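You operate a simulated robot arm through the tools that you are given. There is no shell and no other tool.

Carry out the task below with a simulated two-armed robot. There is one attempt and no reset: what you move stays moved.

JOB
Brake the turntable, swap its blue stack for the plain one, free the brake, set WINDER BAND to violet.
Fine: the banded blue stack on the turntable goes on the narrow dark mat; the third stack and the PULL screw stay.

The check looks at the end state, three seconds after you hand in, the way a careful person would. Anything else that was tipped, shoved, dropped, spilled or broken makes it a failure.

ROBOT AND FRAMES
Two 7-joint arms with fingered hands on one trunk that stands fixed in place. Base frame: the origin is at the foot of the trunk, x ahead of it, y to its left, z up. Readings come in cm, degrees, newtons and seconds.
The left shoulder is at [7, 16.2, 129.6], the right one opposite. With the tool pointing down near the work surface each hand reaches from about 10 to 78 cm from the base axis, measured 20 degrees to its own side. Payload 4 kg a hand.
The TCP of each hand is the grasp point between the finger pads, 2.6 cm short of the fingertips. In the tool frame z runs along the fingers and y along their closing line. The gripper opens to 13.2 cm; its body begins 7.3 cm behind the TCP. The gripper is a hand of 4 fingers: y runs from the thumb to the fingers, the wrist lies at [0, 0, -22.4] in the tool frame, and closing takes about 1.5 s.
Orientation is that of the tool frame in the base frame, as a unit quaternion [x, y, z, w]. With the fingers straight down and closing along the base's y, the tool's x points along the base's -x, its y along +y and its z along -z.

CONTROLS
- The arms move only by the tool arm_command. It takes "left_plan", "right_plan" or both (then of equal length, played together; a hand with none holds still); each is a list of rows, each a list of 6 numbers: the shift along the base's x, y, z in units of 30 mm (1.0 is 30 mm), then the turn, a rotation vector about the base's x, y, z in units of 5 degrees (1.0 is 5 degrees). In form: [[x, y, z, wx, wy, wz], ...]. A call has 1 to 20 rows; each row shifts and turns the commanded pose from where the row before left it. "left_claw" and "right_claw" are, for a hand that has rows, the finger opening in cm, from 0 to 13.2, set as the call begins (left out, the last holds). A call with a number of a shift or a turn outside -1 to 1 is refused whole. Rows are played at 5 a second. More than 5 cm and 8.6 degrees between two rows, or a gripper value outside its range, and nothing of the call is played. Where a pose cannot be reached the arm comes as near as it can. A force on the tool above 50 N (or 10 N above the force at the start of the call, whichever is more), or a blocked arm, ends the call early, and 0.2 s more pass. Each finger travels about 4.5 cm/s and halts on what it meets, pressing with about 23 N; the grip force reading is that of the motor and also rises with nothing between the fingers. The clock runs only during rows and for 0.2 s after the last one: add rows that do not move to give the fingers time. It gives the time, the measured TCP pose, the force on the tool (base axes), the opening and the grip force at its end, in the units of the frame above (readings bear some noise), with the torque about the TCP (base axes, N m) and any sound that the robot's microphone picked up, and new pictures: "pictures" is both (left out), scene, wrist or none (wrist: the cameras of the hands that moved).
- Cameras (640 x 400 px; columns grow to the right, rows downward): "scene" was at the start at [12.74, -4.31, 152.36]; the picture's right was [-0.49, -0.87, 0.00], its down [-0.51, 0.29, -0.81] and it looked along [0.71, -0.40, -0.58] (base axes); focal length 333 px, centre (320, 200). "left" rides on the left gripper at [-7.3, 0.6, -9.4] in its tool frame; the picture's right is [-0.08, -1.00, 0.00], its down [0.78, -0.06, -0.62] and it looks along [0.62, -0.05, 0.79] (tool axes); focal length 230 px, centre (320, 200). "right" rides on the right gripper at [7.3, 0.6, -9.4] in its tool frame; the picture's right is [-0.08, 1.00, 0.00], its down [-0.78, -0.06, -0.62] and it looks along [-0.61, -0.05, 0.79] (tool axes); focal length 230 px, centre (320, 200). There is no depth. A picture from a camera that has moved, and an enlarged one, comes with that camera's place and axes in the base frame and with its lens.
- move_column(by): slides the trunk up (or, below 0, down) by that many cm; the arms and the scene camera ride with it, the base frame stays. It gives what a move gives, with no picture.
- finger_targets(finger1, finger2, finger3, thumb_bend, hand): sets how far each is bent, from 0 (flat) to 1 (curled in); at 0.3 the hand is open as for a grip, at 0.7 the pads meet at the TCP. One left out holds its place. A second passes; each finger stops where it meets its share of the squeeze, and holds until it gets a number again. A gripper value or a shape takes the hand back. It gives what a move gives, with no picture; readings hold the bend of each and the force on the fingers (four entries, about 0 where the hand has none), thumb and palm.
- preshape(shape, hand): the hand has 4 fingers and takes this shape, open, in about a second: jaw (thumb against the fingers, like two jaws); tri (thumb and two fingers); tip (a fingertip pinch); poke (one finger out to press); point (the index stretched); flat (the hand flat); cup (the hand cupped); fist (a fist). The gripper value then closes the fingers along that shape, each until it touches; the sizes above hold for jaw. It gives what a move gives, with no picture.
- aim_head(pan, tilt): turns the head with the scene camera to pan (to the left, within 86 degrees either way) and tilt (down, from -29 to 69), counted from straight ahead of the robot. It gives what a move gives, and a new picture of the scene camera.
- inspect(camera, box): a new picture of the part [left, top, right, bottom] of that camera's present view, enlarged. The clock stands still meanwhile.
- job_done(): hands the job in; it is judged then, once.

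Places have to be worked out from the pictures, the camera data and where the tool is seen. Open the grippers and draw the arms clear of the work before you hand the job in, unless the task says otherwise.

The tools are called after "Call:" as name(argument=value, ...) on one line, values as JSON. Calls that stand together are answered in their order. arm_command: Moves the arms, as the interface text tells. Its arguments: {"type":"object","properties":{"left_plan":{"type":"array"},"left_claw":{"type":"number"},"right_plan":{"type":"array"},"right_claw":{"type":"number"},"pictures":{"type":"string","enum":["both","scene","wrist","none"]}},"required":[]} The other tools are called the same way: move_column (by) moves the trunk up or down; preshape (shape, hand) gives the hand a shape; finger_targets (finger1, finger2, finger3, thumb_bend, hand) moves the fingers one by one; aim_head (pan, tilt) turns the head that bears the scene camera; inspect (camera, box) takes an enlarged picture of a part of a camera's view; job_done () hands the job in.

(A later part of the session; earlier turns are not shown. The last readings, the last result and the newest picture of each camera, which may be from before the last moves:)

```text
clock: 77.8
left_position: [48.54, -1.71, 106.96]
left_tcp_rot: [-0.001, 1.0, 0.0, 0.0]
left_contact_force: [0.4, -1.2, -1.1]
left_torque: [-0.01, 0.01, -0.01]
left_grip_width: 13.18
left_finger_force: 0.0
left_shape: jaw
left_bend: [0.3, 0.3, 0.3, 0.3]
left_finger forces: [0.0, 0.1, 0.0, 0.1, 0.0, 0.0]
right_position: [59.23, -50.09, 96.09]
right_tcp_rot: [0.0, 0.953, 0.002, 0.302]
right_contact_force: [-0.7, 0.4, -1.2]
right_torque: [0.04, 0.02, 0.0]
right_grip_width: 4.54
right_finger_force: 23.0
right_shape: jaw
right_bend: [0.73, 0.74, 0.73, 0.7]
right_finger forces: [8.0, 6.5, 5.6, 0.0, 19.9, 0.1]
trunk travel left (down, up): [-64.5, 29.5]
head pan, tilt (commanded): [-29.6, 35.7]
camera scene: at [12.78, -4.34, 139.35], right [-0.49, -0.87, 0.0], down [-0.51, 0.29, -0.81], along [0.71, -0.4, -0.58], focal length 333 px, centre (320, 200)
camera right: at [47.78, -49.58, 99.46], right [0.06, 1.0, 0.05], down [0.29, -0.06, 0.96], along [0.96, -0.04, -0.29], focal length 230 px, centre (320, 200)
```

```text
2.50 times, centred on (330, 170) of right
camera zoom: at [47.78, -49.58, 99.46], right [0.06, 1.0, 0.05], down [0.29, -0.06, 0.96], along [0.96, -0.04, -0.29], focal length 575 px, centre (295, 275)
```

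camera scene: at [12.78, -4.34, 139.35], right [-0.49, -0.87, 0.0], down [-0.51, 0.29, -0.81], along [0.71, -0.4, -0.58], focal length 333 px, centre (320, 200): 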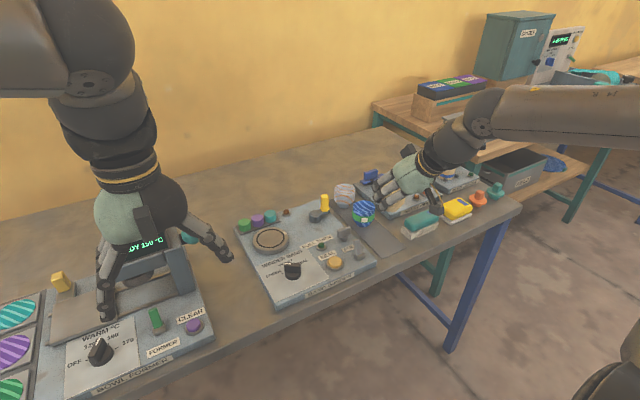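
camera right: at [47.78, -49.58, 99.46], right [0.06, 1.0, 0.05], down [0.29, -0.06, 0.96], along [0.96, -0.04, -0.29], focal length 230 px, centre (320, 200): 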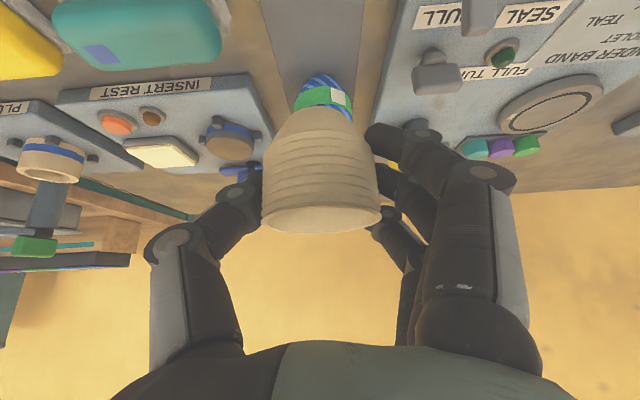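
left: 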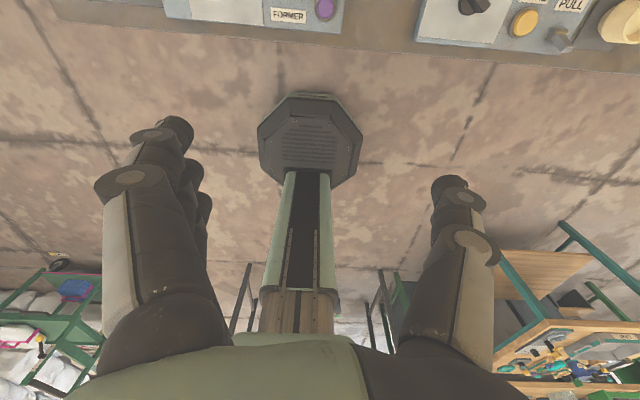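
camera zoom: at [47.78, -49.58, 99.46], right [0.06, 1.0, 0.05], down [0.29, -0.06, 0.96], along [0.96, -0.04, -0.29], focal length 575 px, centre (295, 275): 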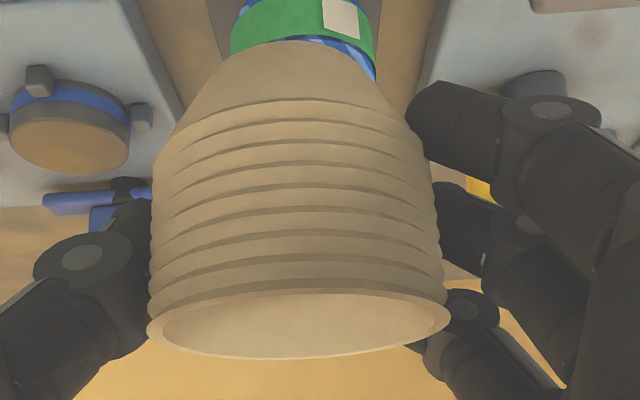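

It sits almost identically in the hand (about 0.1–0.3 cm offset). I carry it at height to above the turntable, TCP (71.5, -24.05, 96).

Call:
arm_command(right_plan=[[0.2, 0.4, 0, 0, 0, 0], [0.41, 0.85, 0, 0, 0, 0], [0.41, 0.87, 0, 0, 0, 0], [0.41, 0.87, 0, 0, 0, 0], [0.41, 0.87, 0, 0, 0, 0], [0.41, 0.87, 0, 0, 0, 0], [0.41, 0.87, 0, 0, 0, 0], [0.41, 0.87, 0, 0, 0, 0], [0.41, 0.87, 0, 0, 0, 0], [0.41, 0.87, 0, 0, 0, 0], [0.21, 0.47, 0, 0, 0, 0], [0, 0, 0, 0, 0, 0]], pictures="both")

Call:
inspect(camera="right", box=[220, 0, 420, 125])

```text
clock: 80.5
left_position: [48.38, -1.74, 107.0]
left_tcp_rot: [-0.001, 1.0, 0.0, 0.0]
left_contact_force: [0.9, -0.8, 0.4]
left_torque: [-0.01, -0.04, -0.01]
left_grip_width: 13.15
left_finger_force: 0.1
left_shape: jaw
left_bend: [0.3, 0.3, 0.3, 0.3]
left_finger forces: [0.1, 0.0, 0.0, 0.0, 0.1, 0.0]
right_position: [71.59, -24.08, 95.95]
right_tcp_rot: [0.0, 0.953, 0.001, 0.303]
right_contact_force: [-0.5, -0.1, -0.9]
right_torque: [0.0, 0.02, -0.03]
right_grip_width: 4.5
right_finger_force: 22.6
right_shape: jaw
right_bend: [0.73, 0.74, 0.73, 0.7]
right_finger forces: [7.8, 6.7, 5.7, 0.1, 19.6, 0.1]
trunk travel left (down, up): [-64.5, 29.5]
head pan, tilt (commanded): [-29.6, 35.7]
camera scene: at [12.73, -4.29, 139.36], right [-0.49, -0.87, 0.0], down [-0.51, 0.29, -0.81], along [0.71, -0.4, -0.58], focal length 333 px, centre (320, 200)
camera right: at [60.13, -23.47, 99.28], right [0.06, 1.0, 0.05], down [0.28, -0.06, 0.96], along [0.96, -0.04, -0.29], focal length 230 px, centre (320, 200)
```

scene: 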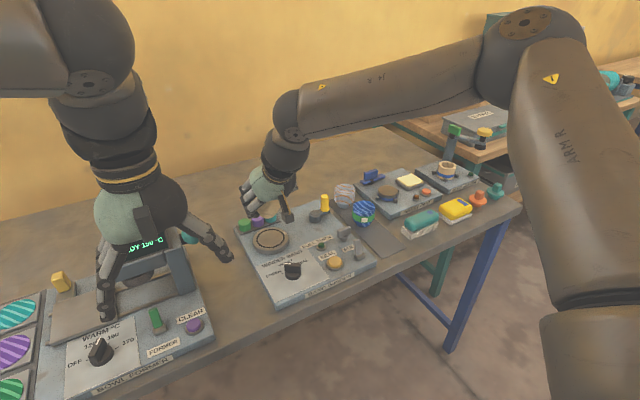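
right: 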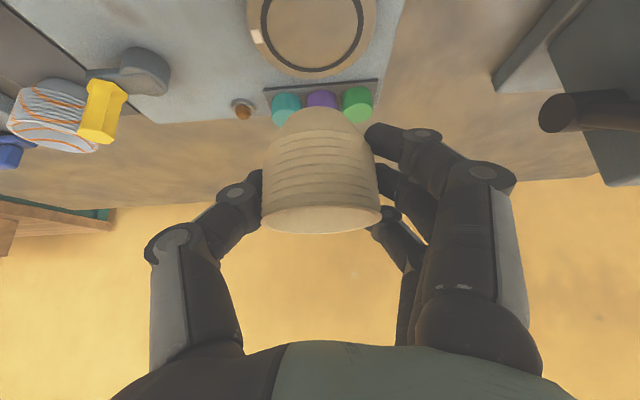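

```text
3.20 times, centred on (320, 62) of right
camera zoom: at [60.13, -23.47, 99.28], right [0.06, 1.0, 0.05], down [0.28, -0.06, 0.96], along [0.96, -0.04, -0.29], focal length 736 px, centre (320, 640)
```

zoom: 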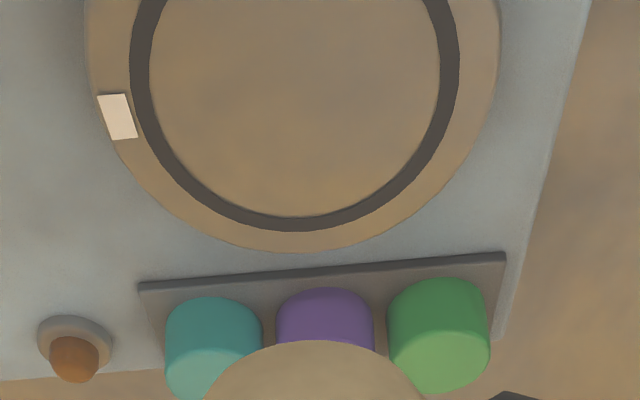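

Same pose as when the blue was lifted. I lower to about z 89, 1 cm above expected contact, and check centring on the ring.

Call:
arm_command(right_plan=[[-0.01, 0, -0.55, 0, 0, 0], [-0.01, 0, -0.6, 0, 0, 0], [0, 0, -0.6, 0, 0, 0], [0, 0, -0.5, 0, 0, 0], [0, 0, 0, 0, 0, 0]], pictures="wrist")

Call:
inspect(camera="right", box=[210, 30, 430, 170])

Call:
inspect(camera="scene", box=[215, 170, 345, 290])

```text
clock: 81.7
left_position: [48.34, -1.77, 107.12]
left_tcp_rot: [-0.001, 1.0, 0.0, 0.0]
left_contact_force: [0.5, 0.4, -0.4]
left_torque: [0.02, 0.0, -0.02]
left_grip_width: 13.19
left_finger_force: 0.0
left_shape: jaw
left_bend: [0.3, 0.3, 0.3, 0.3]
left_finger forces: [0.0, 0.0, 0.0, 0.0, 0.1, 0.0]
right_position: [71.4, -23.96, 89.4]
right_tcp_rot: [0.0, 0.953, 0.002, 0.303]
right_contact_force: [-0.5, -0.6, -1.0]
right_torque: [-0.01, 0.02, 0.03]
right_grip_width: 4.51
right_finger_force: 23.2
right_shape: jaw
right_bend: [0.73, 0.74, 0.73, 0.7]
right_finger forces: [8.0, 6.6, 5.6, 0.0, 19.6, 0.0]
trunk travel left (down, up): [-64.5, 29.5]
head pan, tilt (commanded): [-29.6, 35.7]
camera right: at [60.06, -23.46, 92.64], right [0.06, 1.0, 0.05], down [0.28, -0.06, 0.96], along [0.96, -0.04, -0.29], focal length 230 px, centre (320, 200)
```

right: 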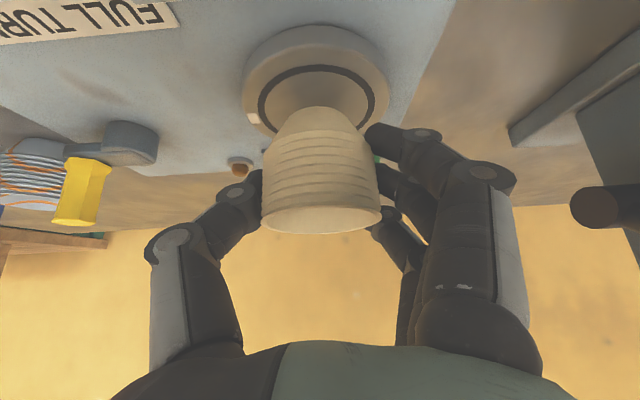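

```text
2.86 times, centred on (320, 100) of right
camera zoom: at [60.06, -23.46, 92.64], right [0.06, 1.0, 0.05], down [0.28, -0.06, 0.96], along [0.96, -0.04, -0.29], focal length 657 px, centre (320, 486)
```

zoom: 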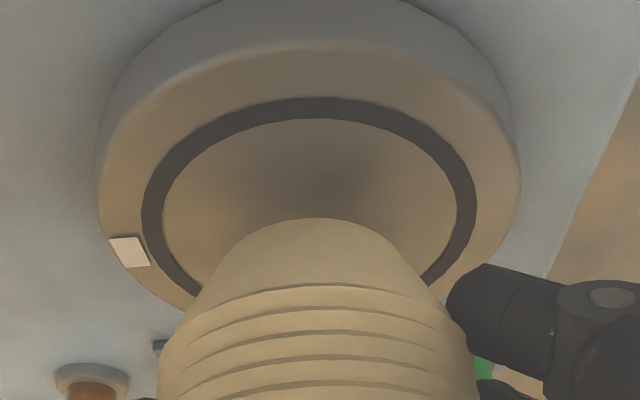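

```text
3.33 times, centred on (280, 230) of scene
camera zoom: at [12.74, -4.29, 139.36], right [-0.49, -0.87, 0.0], down [-0.51, 0.29, -0.81], along [0.71, -0.4, -0.58], focal length 1109 px, centre (453, 100)
```

zoom: 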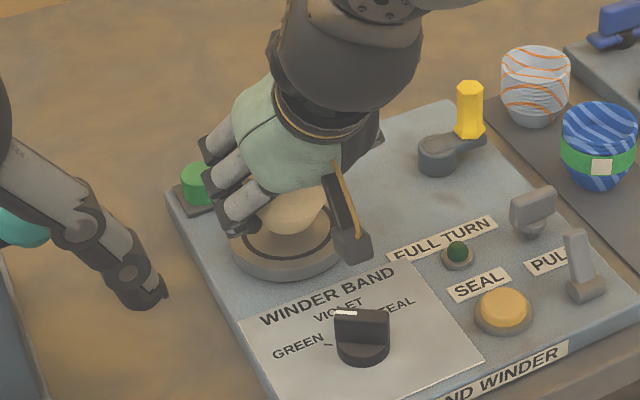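

The base is centred in y and about 0.25 cm short of the ring centre in x. I shift +0.3 cm in x and lower towards contact.

Call:
arm_command(right_plan=[[0.05, -0.01, -0.1, 0, 0, 0], [0.05, 0, -0.15, 0, 0, 0], [0, 0, -0.1, 0, 0, 0], [0, 0, 0, 0, 0, 0]], pictures="none")

```text
clock: 82.7
left_position: [48.44, -1.83, 106.97]
left_tcp_rot: [-0.002, 1.0, -0.001, 0.0]
left_contact_force: [-0.5, -0.1, 0.2]
left_torque: [-0.06, 0.0, 0.0]
left_grip_width: 13.2
left_finger_force: 0.0
left_shape: jaw
left_bend: [0.3, 0.3, 0.3, 0.3]
left_finger forces: [0.0, 0.0, 0.1, 0.0, 0.0, 0.0]
right_position: [71.53, -24.23, 88.28]
right_tcp_rot: [-0.001, 0.953, 0.003, 0.303]
right_contact_force: [-0.3, 0.6, -1.2]
right_torque: [0.02, 0.02, 0.01]
right_grip_width: 4.51
right_finger_force: 22.9
right_shape: jaw
right_bend: [0.73, 0.74, 0.73, 0.7]
right_finger forces: [7.9, 6.6, 5.6, 0.0, 19.6, 0.0]
trunk travel left (down, up): [-64.5, 29.5]
head pan, tilt (commanded): [-29.6, 35.7]
```

No contact yet at z 88.3. Lower in 1.2 mm steps.

Call:
arm_command(right_plan=[[0, 0, -0.04, 0, 0, 0], [0, 0, -0.04, 0, 0, 0], [0, 0, 0, 0, 0, 0]], pictures="none")

```text
clock: 83.5
left_position: [48.37, -1.86, 107.0]
left_tcp_rot: [0.0, 1.0, 0.0, 0.0]
left_contact_force: [-0.7, 0.0, -0.3]
left_torque: [-0.02, 0.0, -0.01]
left_grip_width: 13.18
left_finger_force: 0.1
left_shape: jaw
left_bend: [0.3, 0.3, 0.3, 0.3]
left_finger forces: [0.0, 0.0, 0.1, 0.0, 0.0, 0.0]
right_position: [71.61, -24.19, 88.28]
right_tcp_rot: [-0.001, 0.953, 0.003, 0.304]
right_contact_force: [-0.7, -0.3, -1.1]
right_torque: [-0.01, 0.0, -0.02]
right_grip_width: 4.49
right_finger_force: 23.5
right_shape: jaw
right_bend: [0.73, 0.74, 0.73, 0.7]
right_finger forces: [7.9, 6.6, 5.6, 0.0, 19.6, 0.0]
right hand out of reach, approached as far as the arm can: row 1
trunk travel left (down, up): [-64.5, 29.5]
head pan, tilt (commanded): [-29.6, 35.7]
```

The arm is at its reach limit here (z 88.28), so I lower with the trunk instead, in small steps, watching the force.

Call:
move_column(by=-0.15)

```text
clock: 84.0
left_position: [48.41, -1.85, 106.82]
left_tcp_rot: [-0.002, 1.0, -0.001, 0.0]
left_contact_force: [-0.1, 1.5, 0.3]
left_torque: [-0.01, -0.02, 0.03]
left_grip_width: 13.19
left_finger_force: 0.0
left_shape: jaw
left_bend: [0.3, 0.3, 0.3, 0.3]
left_finger forces: [0.0, 0.0, 0.0, 0.0, 0.0, 0.0]
right_position: [71.57, -24.22, 88.07]
right_tcp_rot: [-0.001, 0.953, 0.002, 0.303]
right_contact_force: [-0.6, 1.3, -1.0]
right_torque: [0.0, -0.03, 0.03]
right_grip_width: 4.52
right_finger_force: 22.8
right_shape: jaw
right_bend: [0.73, 0.74, 0.73, 0.7]
right_finger forces: [8.0, 6.6, 5.7, 0.0, 19.7, 0.1]
trunk travel left (down, up): [-64.4, 29.6]
head pan, tilt (commanded): [-29.6, 35.7]
```

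Works: z 88.07, no contact yet. Another 1 mm with the trunk.

Call:
move_column(by=-0.12)

```text
clock: 84.5
left_position: [48.47, -1.81, 106.72]
left_tcp_rot: [-0.001, 1.0, 0.0, 0.0]
left_contact_force: [0.1, 0.7, 0.3]
left_torque: [0.03, 0.0, 0.0]
left_grip_width: 13.17
left_finger_force: 0.0
left_shape: jaw
left_bend: [0.3, 0.3, 0.3, 0.3]
left_finger forces: [0.0, 0.0, 0.0, 0.1, 0.1, 0.0]
right_position: [71.57, -24.14, 87.92]
right_tcp_rot: [0.0, 0.953, 0.002, 0.303]
right_contact_force: [-0.6, -0.3, -0.2]
right_torque: [0.01, 0.04, -0.03]
right_grip_width: 4.51
right_finger_force: 22.6
right_shape: jaw
right_bend: [0.73, 0.74, 0.73, 0.7]
right_finger forces: [7.7, 6.7, 6.1, 0.0, 19.9, 0.0]
trunk travel left (down, up): [-64.2, 29.8]
head pan, tilt (commanded): [-29.6, 35.7]
```

The force rose to -0.2 N, contact is starting. One more millimetre to seat it.

Call:
move_column(by=-0.1)

Call:
inspect(camera="right", box=[210, 50, 430, 190])

```text
clock: 85.0
left_position: [48.46, -1.76, 106.58]
left_tcp_rot: [-0.001, 1.0, 0.0, 0.0]
left_contact_force: [-0.2, -0.5, -0.2]
left_torque: [-0.02, -0.02, 0.03]
left_grip_width: 13.21
left_finger_force: 0.0
left_shape: jaw
left_bend: [0.3, 0.3, 0.3, 0.3]
left_finger forces: [0.1, 0.0, 0.1, 0.0, 0.1, 0.0]
right_position: [71.57, -24.15, 88.01]
right_tcp_rot: [-0.001, 0.953, 0.002, 0.304]
right_contact_force: [1.6, -0.1, 2.6]
right_torque: [-0.02, -0.02, -0.03]
right_grip_width: 4.53
right_finger_force: 22.5
right_shape: jaw
right_bend: [0.74, 0.74, 0.73, 0.7]
right_finger forces: [7.7, 6.9, 6.9, 0.0, 20.5, 0.0]
trunk travel left (down, up): [-64.1, 29.9]
head pan, tilt (commanded): [-29.6, 35.7]
```

```text
2.86 times, centred on (320, 120) of right
camera zoom: at [60.16, -23.69, 91.27], right [0.06, 1.0, 0.05], down [0.28, -0.06, 0.96], along [0.96, -0.04, -0.29], focal length 657 px, centre (320, 429)
```

zoom: 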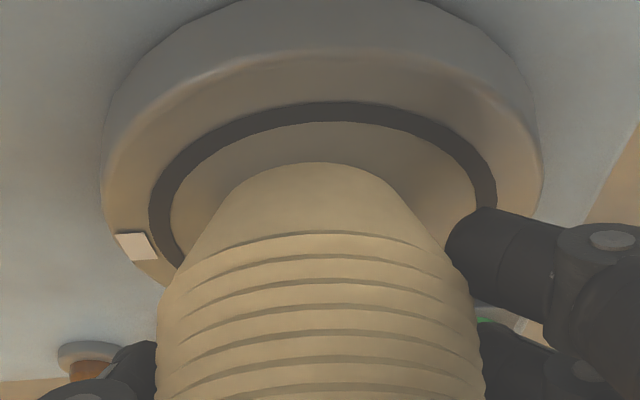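

Seated on the turntable (+2.6 N) and well centred in the ring. I open the hand to release.

Call:
arm_command(right_plan=[[0, 0, 0, 0, 0, 0], [0, 0, 0, 0, 0, 0], [0, 0, 0, 0, 0, 0], [0, 0, 0, 0, 0, 0], [0, 0, 0, 0, 0, 0], [0, 0, 0, 0, 0, 0]], right_claw=9, pictures="wrist")

```text
clock: 86.4
left_position: [48.33, -1.85, 106.59]
left_tcp_rot: [-0.001, 1.0, 0.0, 0.0]
left_contact_force: [0.7, 0.7, -0.6]
left_torque: [0.05, 0.0, 0.0]
left_grip_width: 13.16
left_finger_force: 0.1
left_shape: jaw
left_bend: [0.3, 0.3, 0.3, 0.3]
left_finger forces: [0.0, 0.1, 0.0, 0.0, 0.0, 0.0]
right_position: [71.58, -24.2, 87.94]
right_tcp_rot: [-0.001, 0.953, 0.003, 0.304]
right_contact_force: [0.7, 0.5, -0.3]
right_torque: [-0.01, 0.0, 0.02]
right_grip_width: 8.95
right_finger_force: 0.0
right_shape: jaw
right_bend: [0.69, 0.69, 0.69, 0.65]
right_finger forces: [0.0, 0.0, 0.0, 0.0, 0.0, 0.1]
trunk travel left (down, up): [-64.1, 29.9]
head pan, tilt (commanded): [-29.6, 35.7]
camera right: at [60.13, -23.7, 91.21], right [0.06, 1.0, 0.05], down [0.28, -0.06, 0.96], along [0.96, -0.04, -0.29], focal length 230 px, centre (320, 200)
```

right: 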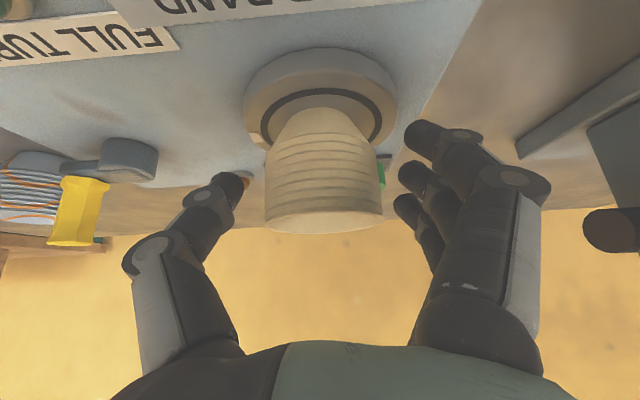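

Released cleanly. I lift straight up and look at the result.

Call:
arm_command(right_plan=[[0, 0, 0.3, 0, 0, 0], [0, 0, 0.6, 0, 0, 0], [0, 0, 0.8, 0, 0, 0], [0, 0, 0.9, 0, 0, 0], [-0.3, -0.3, 0.4, 0, 0, 0], [-0.8, -0.8, 0, 0, 0, 0], [-0.9, -0.9, 0, 0, 0, 0], [-0.9, -0.9, 0, 0, 0, 0], [0, 0, 0, 0, 0, 0]], pictures="both")

Call:
inspect(camera="scene", box=[225, 180, 405, 310])

```text
clock: 88.4
left_position: [48.55, -1.75, 106.52]
left_tcp_rot: [-0.001, 1.0, 0.0, -0.001]
left_contact_force: [0.6, 0.6, 1.0]
left_torque: [0.0, 0.04, 0.01]
left_grip_width: 13.19
left_finger_force: 0.0
left_shape: jaw
left_bend: [0.3, 0.3, 0.3, 0.3]
left_finger forces: [0.0, 0.1, 0.0, 0.0, 0.1, 0.0]
right_position: [62.83, -32.77, 96.9]
right_tcp_rot: [-0.001, 0.953, 0.001, 0.303]
right_contact_force: [1.0, -0.6, 0.3]
right_torque: [0.01, 0.04, -0.01]
right_grip_width: 8.96
right_finger_force: 0.1
right_shape: jaw
right_bend: [0.69, 0.69, 0.69, 0.65]
right_finger forces: [0.0, 0.0, 0.0, 0.0, 0.0, 0.0]
trunk travel left (down, up): [-64.1, 29.9]
head pan, tilt (commanded): [-29.6, 35.7]
camera scene: at [12.84, -4.22, 138.98], right [-0.49, -0.87, 0.0], down [-0.51, 0.29, -0.81], along [0.71, -0.4, -0.58], focal length 333 px, centre (320, 200)
camera right: at [51.49, -32.21, 100.16], right [0.06, 1.0, 0.05], down [0.29, -0.06, 0.96], along [0.96, -0.04, -0.29], focal length 230 px, centre (320, 200)
```

scene: 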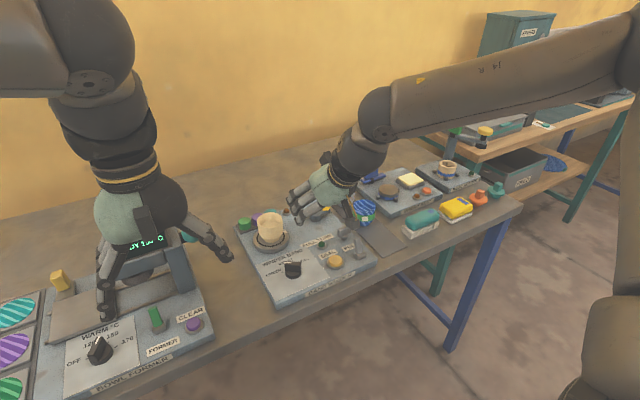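
right: 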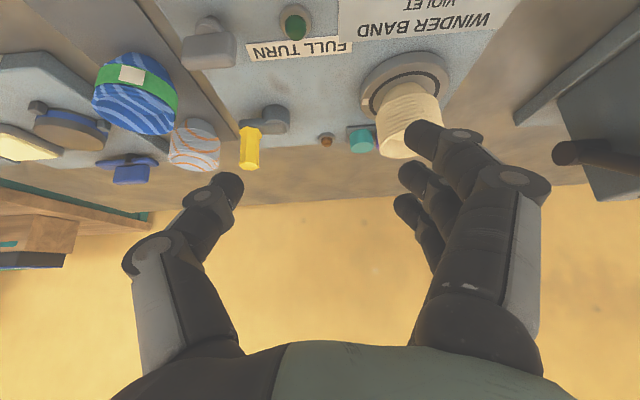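

```text
3.08 times, centred on (315, 245) of scene
camera zoom: at [12.84, -4.22, 138.98], right [-0.49, -0.87, 0.0], down [-0.51, 0.29, -0.81], along [0.71, -0.4, -0.58], focal length 1024 px, centre (335, 62)
```

zoom: 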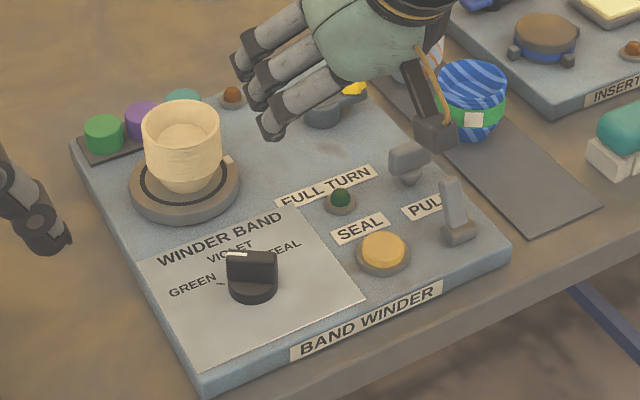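

The cream stack stands centred on the turntable. Next I free the brake: first I back off, undo the lean, then yaw +90° to straddle the lever again.

Call:
arm_command(right_plan=[[-0.5, -0.343, 0.25, 0, 1, 0], [-0.5, -0.343, 0.25, 0, 1, 0], [-0.5, -0.343, 0.25, 0, 1, 0], [-0.5, -0.343, 0.25, 0, 1, 0], [-0.5, -0.343, 0.25, 0, 1, 0], [-0.5, -0.343, 0.25, 0, 1, 0], [-0.5, -0.343, 0.2, 0, 1, 0], [0, 0, 0, 0, 0, 0]], right_claw=5, pictures="none")

Call:
arm_command(right_plan=[[0, 0, 0, 0, 0, 1], [0, 0, 0, 0, 0, 1], [0, 0, 0, 0, 0, 1], [0, 0, 0, 0, 0, 1], [0, 0, 0, 0, 0, 1], [0, 0, 0, 0, 0, 1], [0, 0, 0, 0, 0, 1], [0, 0, 0, 0, 0, 1], [0, 0, 0, 0, 0, 1], [0, 0, 0, 0, 0, 1], [0, 0, 0, 0, 0, 1], [0, 0, 0, 0, 0, 1], [0, 0, 0, 0, 0, 1], [0, 0, 0, 0, 0, 1], [0, 0, 0, 0, 0, 1], [0, 0, 0, 0, 0, 1], [0, 0, 0, 0, 0, 1], [0, 0, 0, 0, 0, 1], [0, 0, 0, 0, 0, 0]], right_claw=4, pictures="both")

```text
clock: 90.2
left_position: [48.5, -1.67, 106.65]
left_tcp_rot: [-0.001, 1.0, -0.001, 0.001]
left_contact_force: [0.6, 0.1, 0.4]
left_torque: [-0.03, -0.02, 0.02]
left_grip_width: 13.19
left_finger_force: 0.0
left_shape: jaw
left_bend: [0.3, 0.3, 0.3, 0.3]
left_finger forces: [0.0, 0.0, 0.0, 0.0, 0.0, 0.0]
right_position: [52.07, -40.18, 102.02]
right_tcp_rot: [0.001, 1.0, 0.002, 0.002]
right_contact_force: [0.0, 0.6, -0.4]
right_torque: [-0.01, 0.02, -0.01]
right_grip_width: 5.09
right_finger_force: 0.1
right_shape: jaw
right_bend: [0.73, 0.73, 0.73, 0.7]
right_finger forces: [0.0, 0.1, 0.0, 0.1, 0.0, 0.1]
trunk travel left (down, up): [-64.1, 29.9]
head pan, tilt (commanded): [-29.6, 35.7]
```

```text
clock: 94.2
left_position: [48.46, -1.78, 106.61]
left_tcp_rot: [-0.001, 1.0, 0.0, 0.0]
left_contact_force: [0.2, -0.2, 0.7]
left_torque: [0.0, -0.05, -0.01]
left_grip_width: 13.17
left_finger_force: 0.0
left_shape: jaw
left_bend: [0.3, 0.3, 0.3, 0.3]
left_finger forces: [0.1, 0.0, 0.0, 0.1, 0.0, 0.0]
right_position: [52.34, -40.19, 101.96]
right_tcp_rot: [0.708, -0.707, -0.004, -0.001]
right_contact_force: [0.1, 0.2, -0.2]
right_torque: [-0.01, -0.02, -0.01]
right_grip_width: 4.07
right_finger_force: 0.0
right_shape: jaw
right_bend: [0.73, 0.73, 0.73, 0.7]
right_finger forces: [0.1, 0.0, 0.0, 0.1, 0.0, 0.0]
trunk travel left (down, up): [-64.1, 29.9]
head pan, tilt (commanded): [-29.6, 35.7]
camera scene: at [12.75, -4.3, 138.99], right [-0.49, -0.87, 0.0], down [-0.51, 0.29, -0.81], along [0.71, -0.4, -0.58], focal length 333 px, centre (320, 200)
camera right: at [51.78, -47.46, 111.18], right [-1.0, 0.08, 0.01], down [0.06, 0.78, 0.62], along [0.04, 0.62, -0.78], focal length 230 px, centre (320, 200)
```

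scene: 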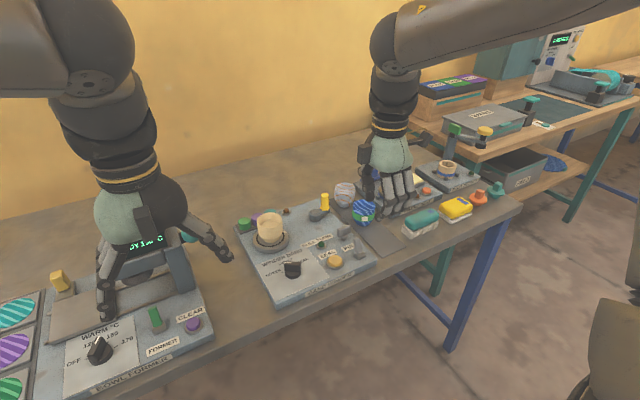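
right: 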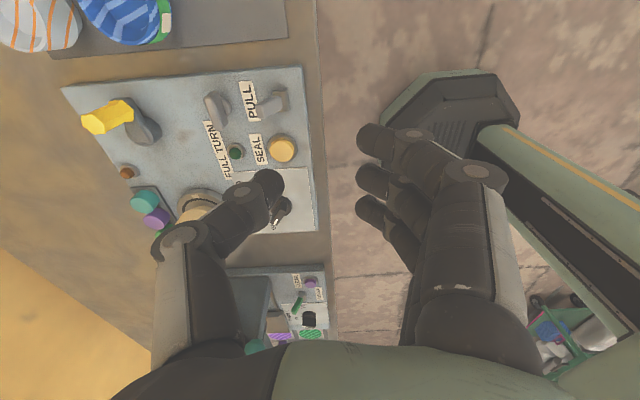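

I zoom on the lever from here to measure its present tip position before straddling it.

Call:
inspect(camera="right", box=[190, 70, 318, 150])

```text
5.00 times, centred on (254, 110) of right
camera zoom: at [51.78, -47.46, 111.18], right [-1.0, 0.08, 0.01], down [0.06, 0.78, 0.62], along [0.04, 0.62, -0.78], focal length 1150 px, centre (650, 650)
```

zoom: 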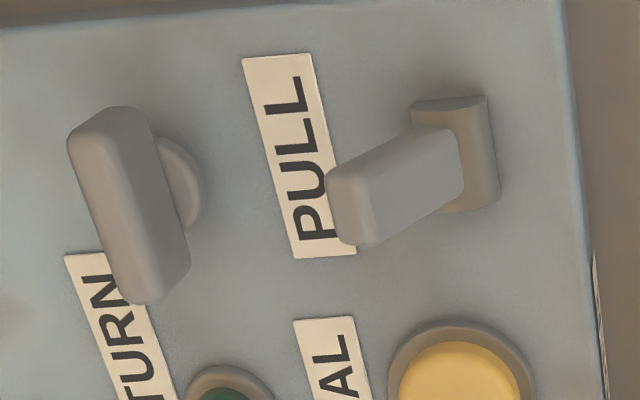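

Lever tip is at about (58.7, -40.2, 86). I move over it to x 58.15 and descend with a 3.6 cm opening.

Call:
arm_command(right_plan=[[0.6, 0, 0, 0, 0, 0], [0.7, 0, -0.3, 0, 0, 0], [0.637, 0, -0.6, 0, 0, 0], [0, 0, -0.7, 0, 0, 0], [0, 0, -0.7, 0, 0, 0], [0, 0, -0.7, 0, 0, 0], [0, 0, -0.5, 0, 0, 0], [0, 0, 0, 0, 0, 0]], right_claw=3.6, pictures="both")

```text
clock: 96.0
left_position: [48.42, -1.83, 106.72]
left_tcp_rot: [0.0, 1.0, 0.0, 0.0]
left_contact_force: [0.9, 1.2, 0.4]
left_torque: [-0.02, 0.03, -0.02]
left_grip_width: 13.18
left_finger_force: 0.0
left_shape: jaw
left_bend: [0.3, 0.3, 0.3, 0.3]
left_finger forces: [0.1, 0.1, 0.0, 0.0, 0.0, 0.0]
right_position: [58.08, -40.19, 91.49]
right_tcp_rot: [0.708, -0.706, -0.004, 0.0]
right_contact_force: [-0.3, 0.0, -0.2]
right_torque: [-0.04, 0.0, 0.0]
right_grip_width: 3.63
right_finger_force: 0.1
right_shape: jaw
right_bend: [0.73, 0.73, 0.73, 0.7]
right_finger forces: [0.0, 0.0, 0.0, 0.0, 0.0, 0.0]
trunk travel left (down, up): [-64.1, 29.9]
head pan, tilt (commanded): [-29.6, 35.7]
camera scene: at [12.74, -4.29, 138.99], right [-0.49, -0.87, 0.0], down [-0.51, 0.29, -0.81], along [0.71, -0.4, -0.58], focal length 333 px, centre (320, 200)
camera right: at [57.54, -47.42, 100.59], right [-1.0, 0.08, 0.01], down [0.06, 0.78, 0.62], along [0.04, 0.62, -0.78], focal length 230 px, centre (320, 200)
```

scene: 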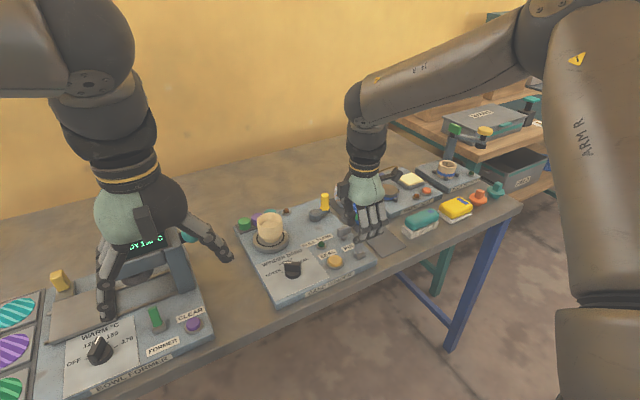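
right: 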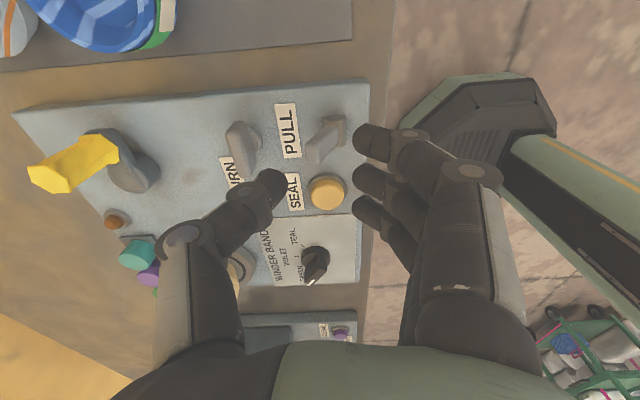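

Aligned; the lever is in the gap. I go down the last 5 cm to z 86.5.

Call:
arm_command(right_plan=[[0, 0, -0.45, 0, 0, 0], [0, 0, -0.45, 0, 0, 0], [0, 0, -0.45, 0, 0, 0], [0, 0, -0.3, 0, 0, 0], [0, 0, 0, 0, 0, 0]], right_claw=3.6, pictures="wrist")

```text
clock: 97.2
left_position: [48.37, -1.79, 106.56]
left_tcp_rot: [-0.001, 1.0, 0.0, -0.001]
left_contact_force: [0.1, -0.1, 0.6]
left_torque: [0.03, 0.0, 0.02]
left_grip_width: 13.15
left_finger_force: 0.1
left_shape: jaw
left_bend: [0.3, 0.3, 0.3, 0.3]
left_finger forces: [0.0, 0.0, 0.0, 0.1, 0.0, 0.0]
right_position: [58.17, -40.04, 86.49]
right_tcp_rot: [0.708, -0.707, -0.004, 0.0]
right_contact_force: [0.2, 0.8, 0.1]
right_torque: [-0.01, -0.01, -0.03]
right_grip_width: 3.64
right_finger_force: 0.0
right_shape: jaw
right_bend: [0.73, 0.73, 0.73, 0.7]
right_finger forces: [0.0, 0.0, 0.0, 0.0, 0.0, 0.0]
trunk travel left (down, up): [-64.1, 29.9]
head pan, tilt (commanded): [-29.6, 35.7]
camera right: at [57.58, -47.47, 95.73], right [-1.0, 0.08, 0.01], down [0.06, 0.78, 0.62], along [0.04, 0.62, -0.78], focal length 230 px, centre (320, 200)
```

right: 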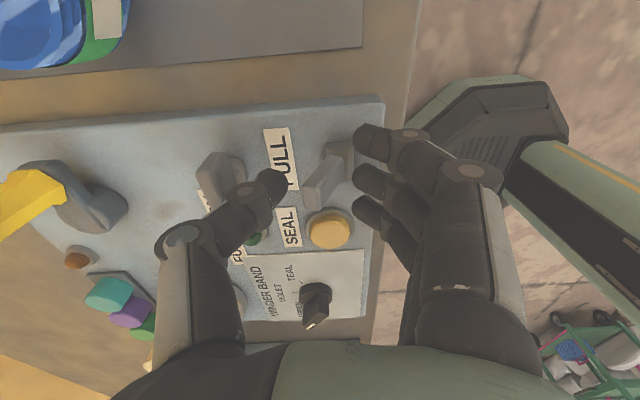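

Lever stands in the gap. I narrow to 2.6 cm and push it back 3.1 cm toward the robot.

Call:
arm_command(right_plan=[[0, 0, 0, 0, 0, 0], [0, 0, 0, 0, 0, 0], [0, 0, 0, 0, 0, 0], [-0.14, 0, 0, 0, 0, 0], [-0.14, 0, 0, 0, 0, 0], [-0.14, 0, 0, 0, 0, 0], [-0.14, 0, 0, 0, 0, 0], [-0.14, 0, 0, 0, 0, 0], [-0.14, 0, 0, 0, 0, 0], [-0.14, 0, 0, 0, 0, 0], [-0.07, 0, 0, 0, 0, 0], [0, 0, 0, 0, 0, 0]], right_claw=2.6, pictures="wrist")

```text
clock: 99.8
left_position: [48.44, -1.75, 106.64]
left_tcp_rot: [-0.002, 1.0, 0.001, 0.0]
left_contact_force: [-0.2, -0.7, -0.5]
left_torque: [-0.04, 0.0, 0.0]
left_grip_width: 13.18
left_finger_force: 0.1
left_shape: jaw
left_bend: [0.3, 0.3, 0.3, 0.3]
left_finger forces: [0.1, 0.0, 0.1, 0.0, 0.0, 0.0]
right_position: [54.91, -40.19, 86.5]
right_tcp_rot: [-0.707, 0.707, 0.003, 0.0]
right_contact_force: [1.3, -0.1, -0.1]
right_torque: [-0.01, -0.02, -0.01]
right_grip_width: 2.62
right_finger_force: 0.2
right_shape: jaw
right_bend: [0.73, 0.73, 0.73, 0.7]
right_finger forces: [0.1, 0.1, 0.1, 0.0, 0.8, 0.0]
trunk travel left (down, up): [-64.1, 29.9]
head pan, tilt (commanded): [-29.6, 35.7]
heard: click
camera right: at [54.43, -47.51, 95.75], right [-1.0, 0.08, 0.01], down [0.06, 0.78, 0.62], along [0.04, 0.62, -0.78], focal length 230 px, centre (320, 200)
```

right: 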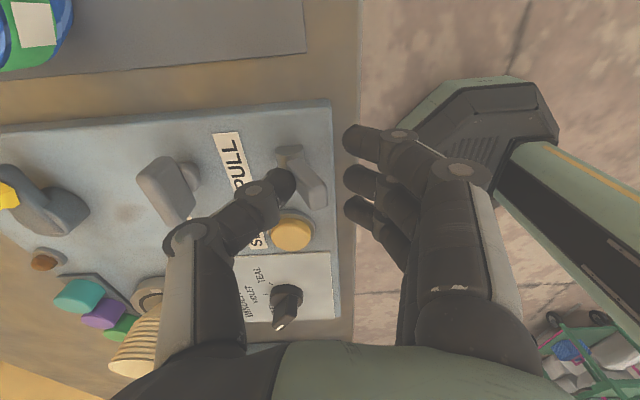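

Click heard, the lever leans back toward the robot. I ease off 3 mm and lift up, then check.

Call:
arm_command(right_plan=[[0.1, 0, 0, 0, 0, 0], [0, 0, 0.4, 0, 0, 0], [0, 0, 0.7, 0, 0, 0], [0, 0, 1, 0, 0, 0], [0, 0, 1, 0, 0, 0], [0, 0, 1, 0, 0, 0], [0, 0, 0, 0, 0, 0]], pictures="both")

Call:
inspect(camera="scene", box=[225, 180, 405, 310])

Call:
inspect(camera="right", box=[160, 60, 352, 260])

```text
clock: 101.4
left_position: [48.44, -1.82, 106.64]
left_tcp_rot: [0.0, 1.0, 0.0, 0.0]
left_contact_force: [0.4, 0.6, 0.3]
left_torque: [-0.03, -0.06, -0.01]
left_grip_width: 13.18
left_finger_force: 0.1
left_shape: jaw
left_bend: [0.3, 0.3, 0.3, 0.3]
left_finger forces: [0.0, 0.0, 0.1, 0.0, 0.0, 0.0]
right_position: [55.37, -40.19, 99.02]
right_tcp_rot: [-0.707, 0.707, 0.003, 0.0]
right_contact_force: [-0.9, 0.6, -0.5]
right_torque: [-0.01, -0.03, -0.01]
right_grip_width: 2.62
right_finger_force: 0.0
right_shape: jaw
right_bend: [0.73, 0.73, 0.73, 0.7]
right_finger forces: [0.1, 0.0, 0.1, 0.0, 0.1, 0.0]
trunk travel left (down, up): [-64.1, 29.9]
head pan, tilt (commanded): [-29.6, 35.7]
camera scene: at [12.78, -4.32, 138.98], right [-0.49, -0.87, 0.0], down [-0.51, 0.29, -0.81], along [0.71, -0.4, -0.58], focal length 333 px, centre (320, 200)
camera right: at [54.67, -47.5, 108.26], right [-1.0, 0.08, 0.01], down [0.06, 0.78, 0.62], along [0.04, 0.62, -0.78], focal length 230 px, centre (320, 200)
```

scene: 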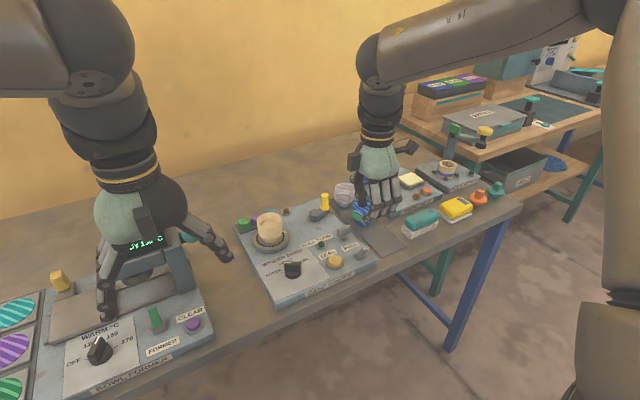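
right: 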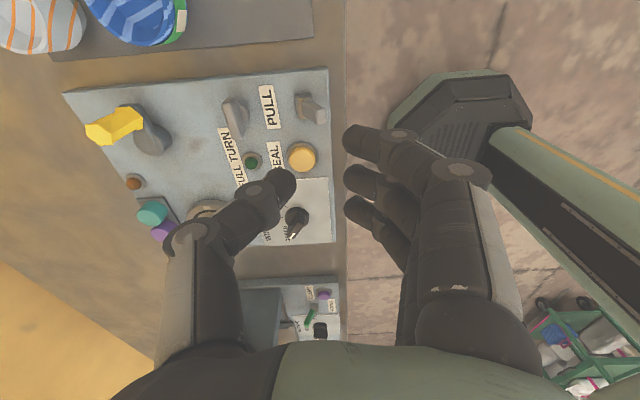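

```text
3.08 times, centred on (315, 245) of scene
camera zoom: at [12.78, -4.32, 138.98], right [-0.49, -0.87, 0.0], down [-0.51, 0.29, -0.81], along [0.71, -0.4, -0.58], focal length 1024 px, centre (335, 62)
```

zoom: 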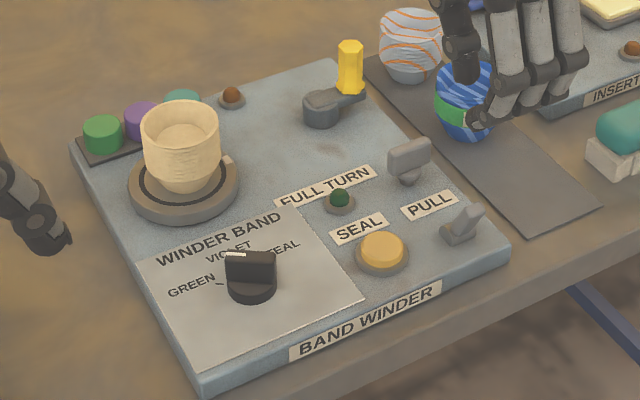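

```text
2.00 times, centred on (256, 160) of right
camera zoom: at [54.67, -47.5, 108.26], right [-1.0, 0.08, 0.01], down [0.06, 0.78, 0.62], along [0.04, 0.62, -0.78], focal length 460 px, centre (448, 280)
```

zoom: 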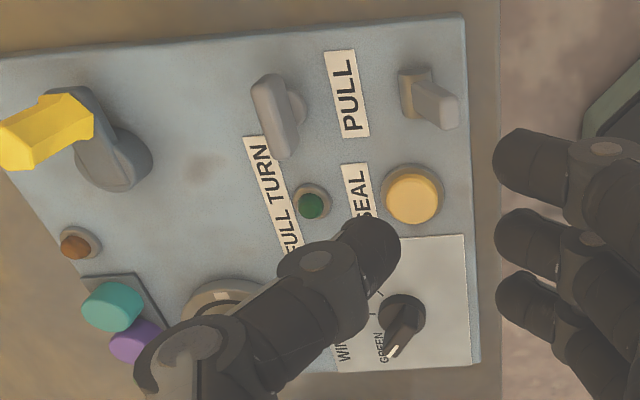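

Brake freed: lever back as at the start, PULL wing untouched. Now the knob at about (59.7, -24.2): I move near it, reducing the yaw to +50° so the fingers will close across the knob's bar, and look with the wrist camera.

Call:
arm_command(right_plan=[[0, 0.54, 0, 0, 0, -1], [0, 0.54, 0, 0, 0, -1], [0, 0.54, 0, 0, 0, -1], [0, 0.54, 0, 0, 0, -1], [0, 0.54, 0, 0, 0, -1], [0, 0.54, 0, 0, 0, -1], [0, 0.54, 0, 0, 0, -1], [0, 0.54, 0, 0, 0, -1], [0, 0, 0, 0, 0, 0]], right_claw=8, pictures="both")

Call:
inspect(camera="right", box=[240, 80, 400, 240])

Call:
inspect(camera="scene", box=[262, 240, 326, 290])

```text
clock: 103.4
left_position: [48.32, -1.62, 106.63]
left_tcp_rot: [0.0, 1.0, 0.0, 0.0]
left_contact_force: [0.5, -0.5, 0.8]
left_torque: [0.05, -0.01, -0.02]
left_grip_width: 13.17
left_finger_force: 0.1
left_shape: jaw
left_bend: [0.3, 0.3, 0.3, 0.3]
left_finger forces: [0.0, 0.1, 0.0, 0.0, 0.1, 0.0]
right_position: [55.25, -27.11, 98.87]
right_tcp_rot: [-0.423, 0.906, 0.004, 0.001]
right_contact_force: [-0.4, 0.0, -0.5]
right_torque: [-0.01, 0.03, 0.03]
right_grip_width: 7.96
right_finger_force: 0.1
right_shape: jaw
right_bend: [0.71, 0.71, 0.71, 0.7]
right_finger forces: [0.0, 0.1, 0.0, 0.0, 0.1, 0.0]
trunk travel left (down, up): [-64.1, 29.9]
head pan, tilt (commanded): [-29.6, 35.7]
camera scene: at [12.73, -4.32, 138.99], right [-0.49, -0.87, 0.0], down [-0.51, 0.29, -0.81], along [0.71, -0.4, -0.58], focal length 333 px, centre (320, 200)
camera right: at [50.1, -32.33, 108.06], right [-0.71, 0.7, 0.0], down [0.55, 0.56, 0.62], along [0.43, 0.45, -0.78], focal length 230 px, centre (320, 200)
```

scene: 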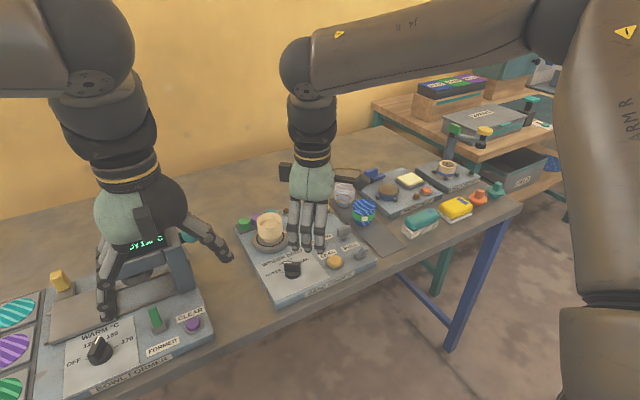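
right: 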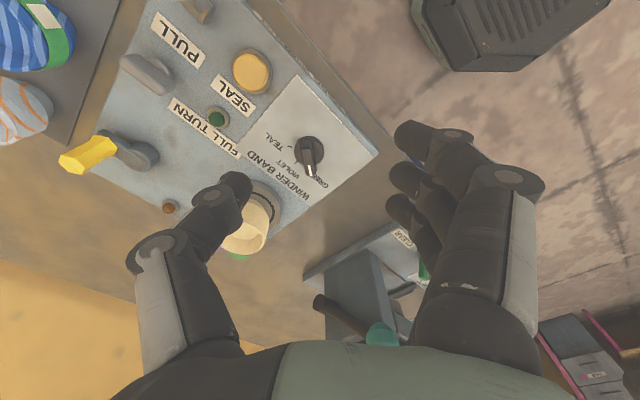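

```text
2.50 times, centred on (320, 160) of right
camera zoom: at [50.1, -32.33, 108.06], right [-0.71, 0.7, 0.0], down [0.55, 0.56, 0.62], along [0.43, 0.45, -0.78], focal length 575 px, centre (320, 300)
```

zoom: 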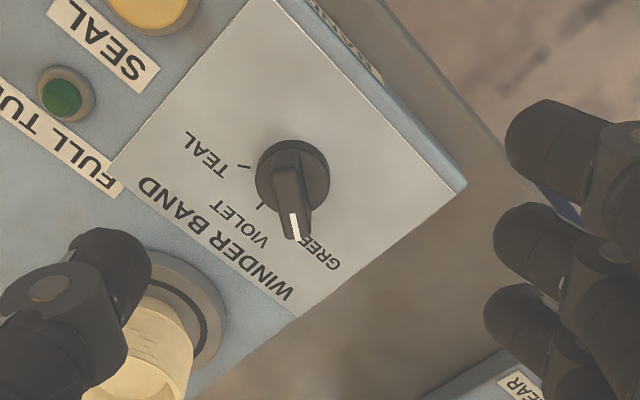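

```text
8.00 times, centred on (294, 265) of scene
camera zoom: at [12.73, -4.32, 138.99], right [-0.49, -0.87, 0.0], down [-0.51, 0.29, -0.81], along [0.71, -0.4, -0.58], focal length 2663 px, centre (528, -320)
```

zoom: 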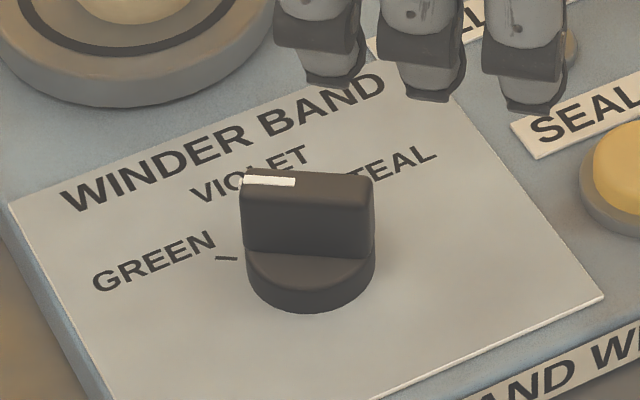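

The knob is at about (59.6, -24.5), bar along ~52° (GREEN), bar top z ≈ 85.3; VIOLET tick is about 50° clockwise. Before gripping, I rehearse the turn 6 cm above the knob to be sure the arm can rotate from yaw 50° to 0° there.

Call:
arm_command(right_plan=[[0.5, 0.3, -0.5, 0, 0, 0], [0.5, 0.3, -0.5, 0, 0, 0], [0.45, 0.27, -0.5, 0, 0, 0], [0, 0, -0.7, 0, 0, 0], [0, 0, 0, 0, 0, -1], [0, 0, 0, 0, 0, -1], [0, 0, 0, 0, 0, -1], [0, 0, 0, 0, 0, -1], [0, 0, 0, 0, 0, -1], [0, 0, 0, 0, 0, -1], [0, 0, 0, 0, 0, -1], [0, 0, 0, 0, 0, -1], [0, 0, 0, 0, 0, -1], [0, 0, 0, 0, 0, -1], [0, 0, 0, 0, 0, 0]], right_claw=5, pictures="both")

```text
clock: 106.6
left_position: [48.31, -1.79, 106.54]
left_tcp_rot: [-0.001, 1.0, 0.0, 0.0]
left_contact_force: [0.4, -0.5, 0.1]
left_torque: [-0.03, 0.04, 0.01]
left_grip_width: 13.18
left_finger_force: 0.1
left_shape: jaw
left_bend: [0.3, 0.3, 0.3, 0.3]
left_finger forces: [0.0, 0.1, 0.0, 0.0, 0.0, 0.0]
right_position: [59.63, -24.6, 92.25]
right_tcp_rot: [0.0, 1.0, 0.002, 0.003]
right_contact_force: [0.3, 0.1, 0.2]
right_torque: [0.0, 0.01, -0.01]
right_grip_width: 5.08
right_finger_force: 0.0
right_shape: jaw
right_bend: [0.73, 0.73, 0.73, 0.7]
right_finger forces: [0.0, 0.0, 0.0, 0.0, 0.0, 0.0]
trunk travel left (down, up): [-64.1, 29.9]
head pan, tilt (commanded): [-29.6, 35.7]
camera scene: at [12.75, -4.3, 138.99], right [-0.49, -0.87, 0.0], down [-0.51, 0.29, -0.81], along [0.71, -0.4, -0.58], focal length 333 px, centre (320, 200)
camera right: at [52.22, -24.1, 101.43], right [0.08, 1.0, 0.01], down [0.78, -0.06, 0.62], along [0.62, -0.04, -0.78], focal length 230 px, centre (320, 200)
```

scene: 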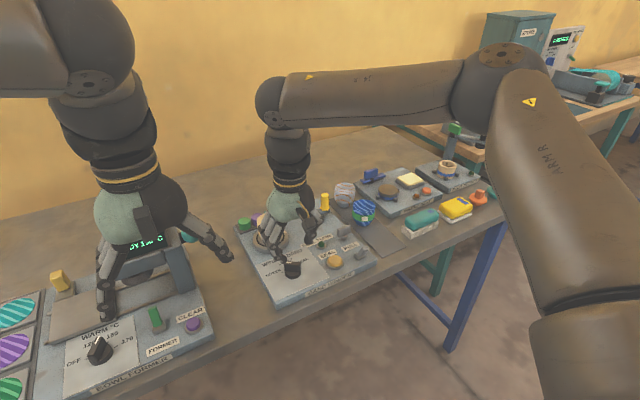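
right: 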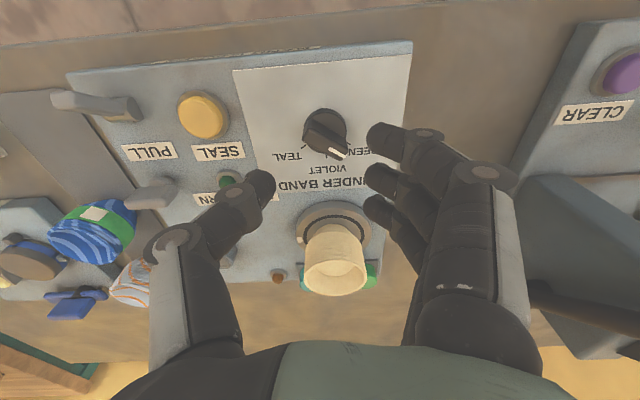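

The rehearsal worked without hitting a limit. I zoom to refine the knob centre from this view.

Call:
inspect(camera="right", box=[270, 90, 398, 190])

```text
4.00 times, centred on (334, 140) of right
camera zoom: at [52.22, -24.1, 101.43], right [0.08, 1.0, 0.01], down [0.78, -0.06, 0.62], along [0.62, -0.04, -0.78], focal length 920 px, centre (264, 440)
```

zoom: 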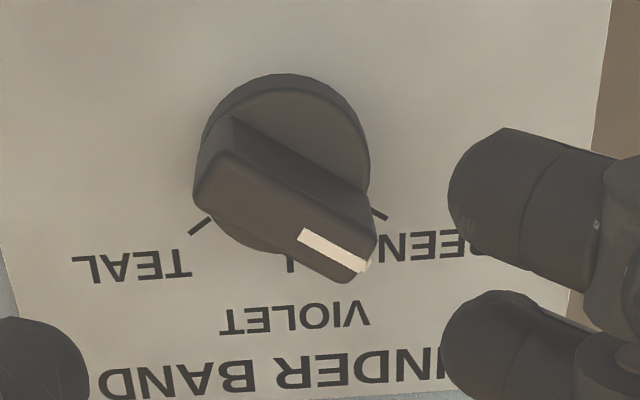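

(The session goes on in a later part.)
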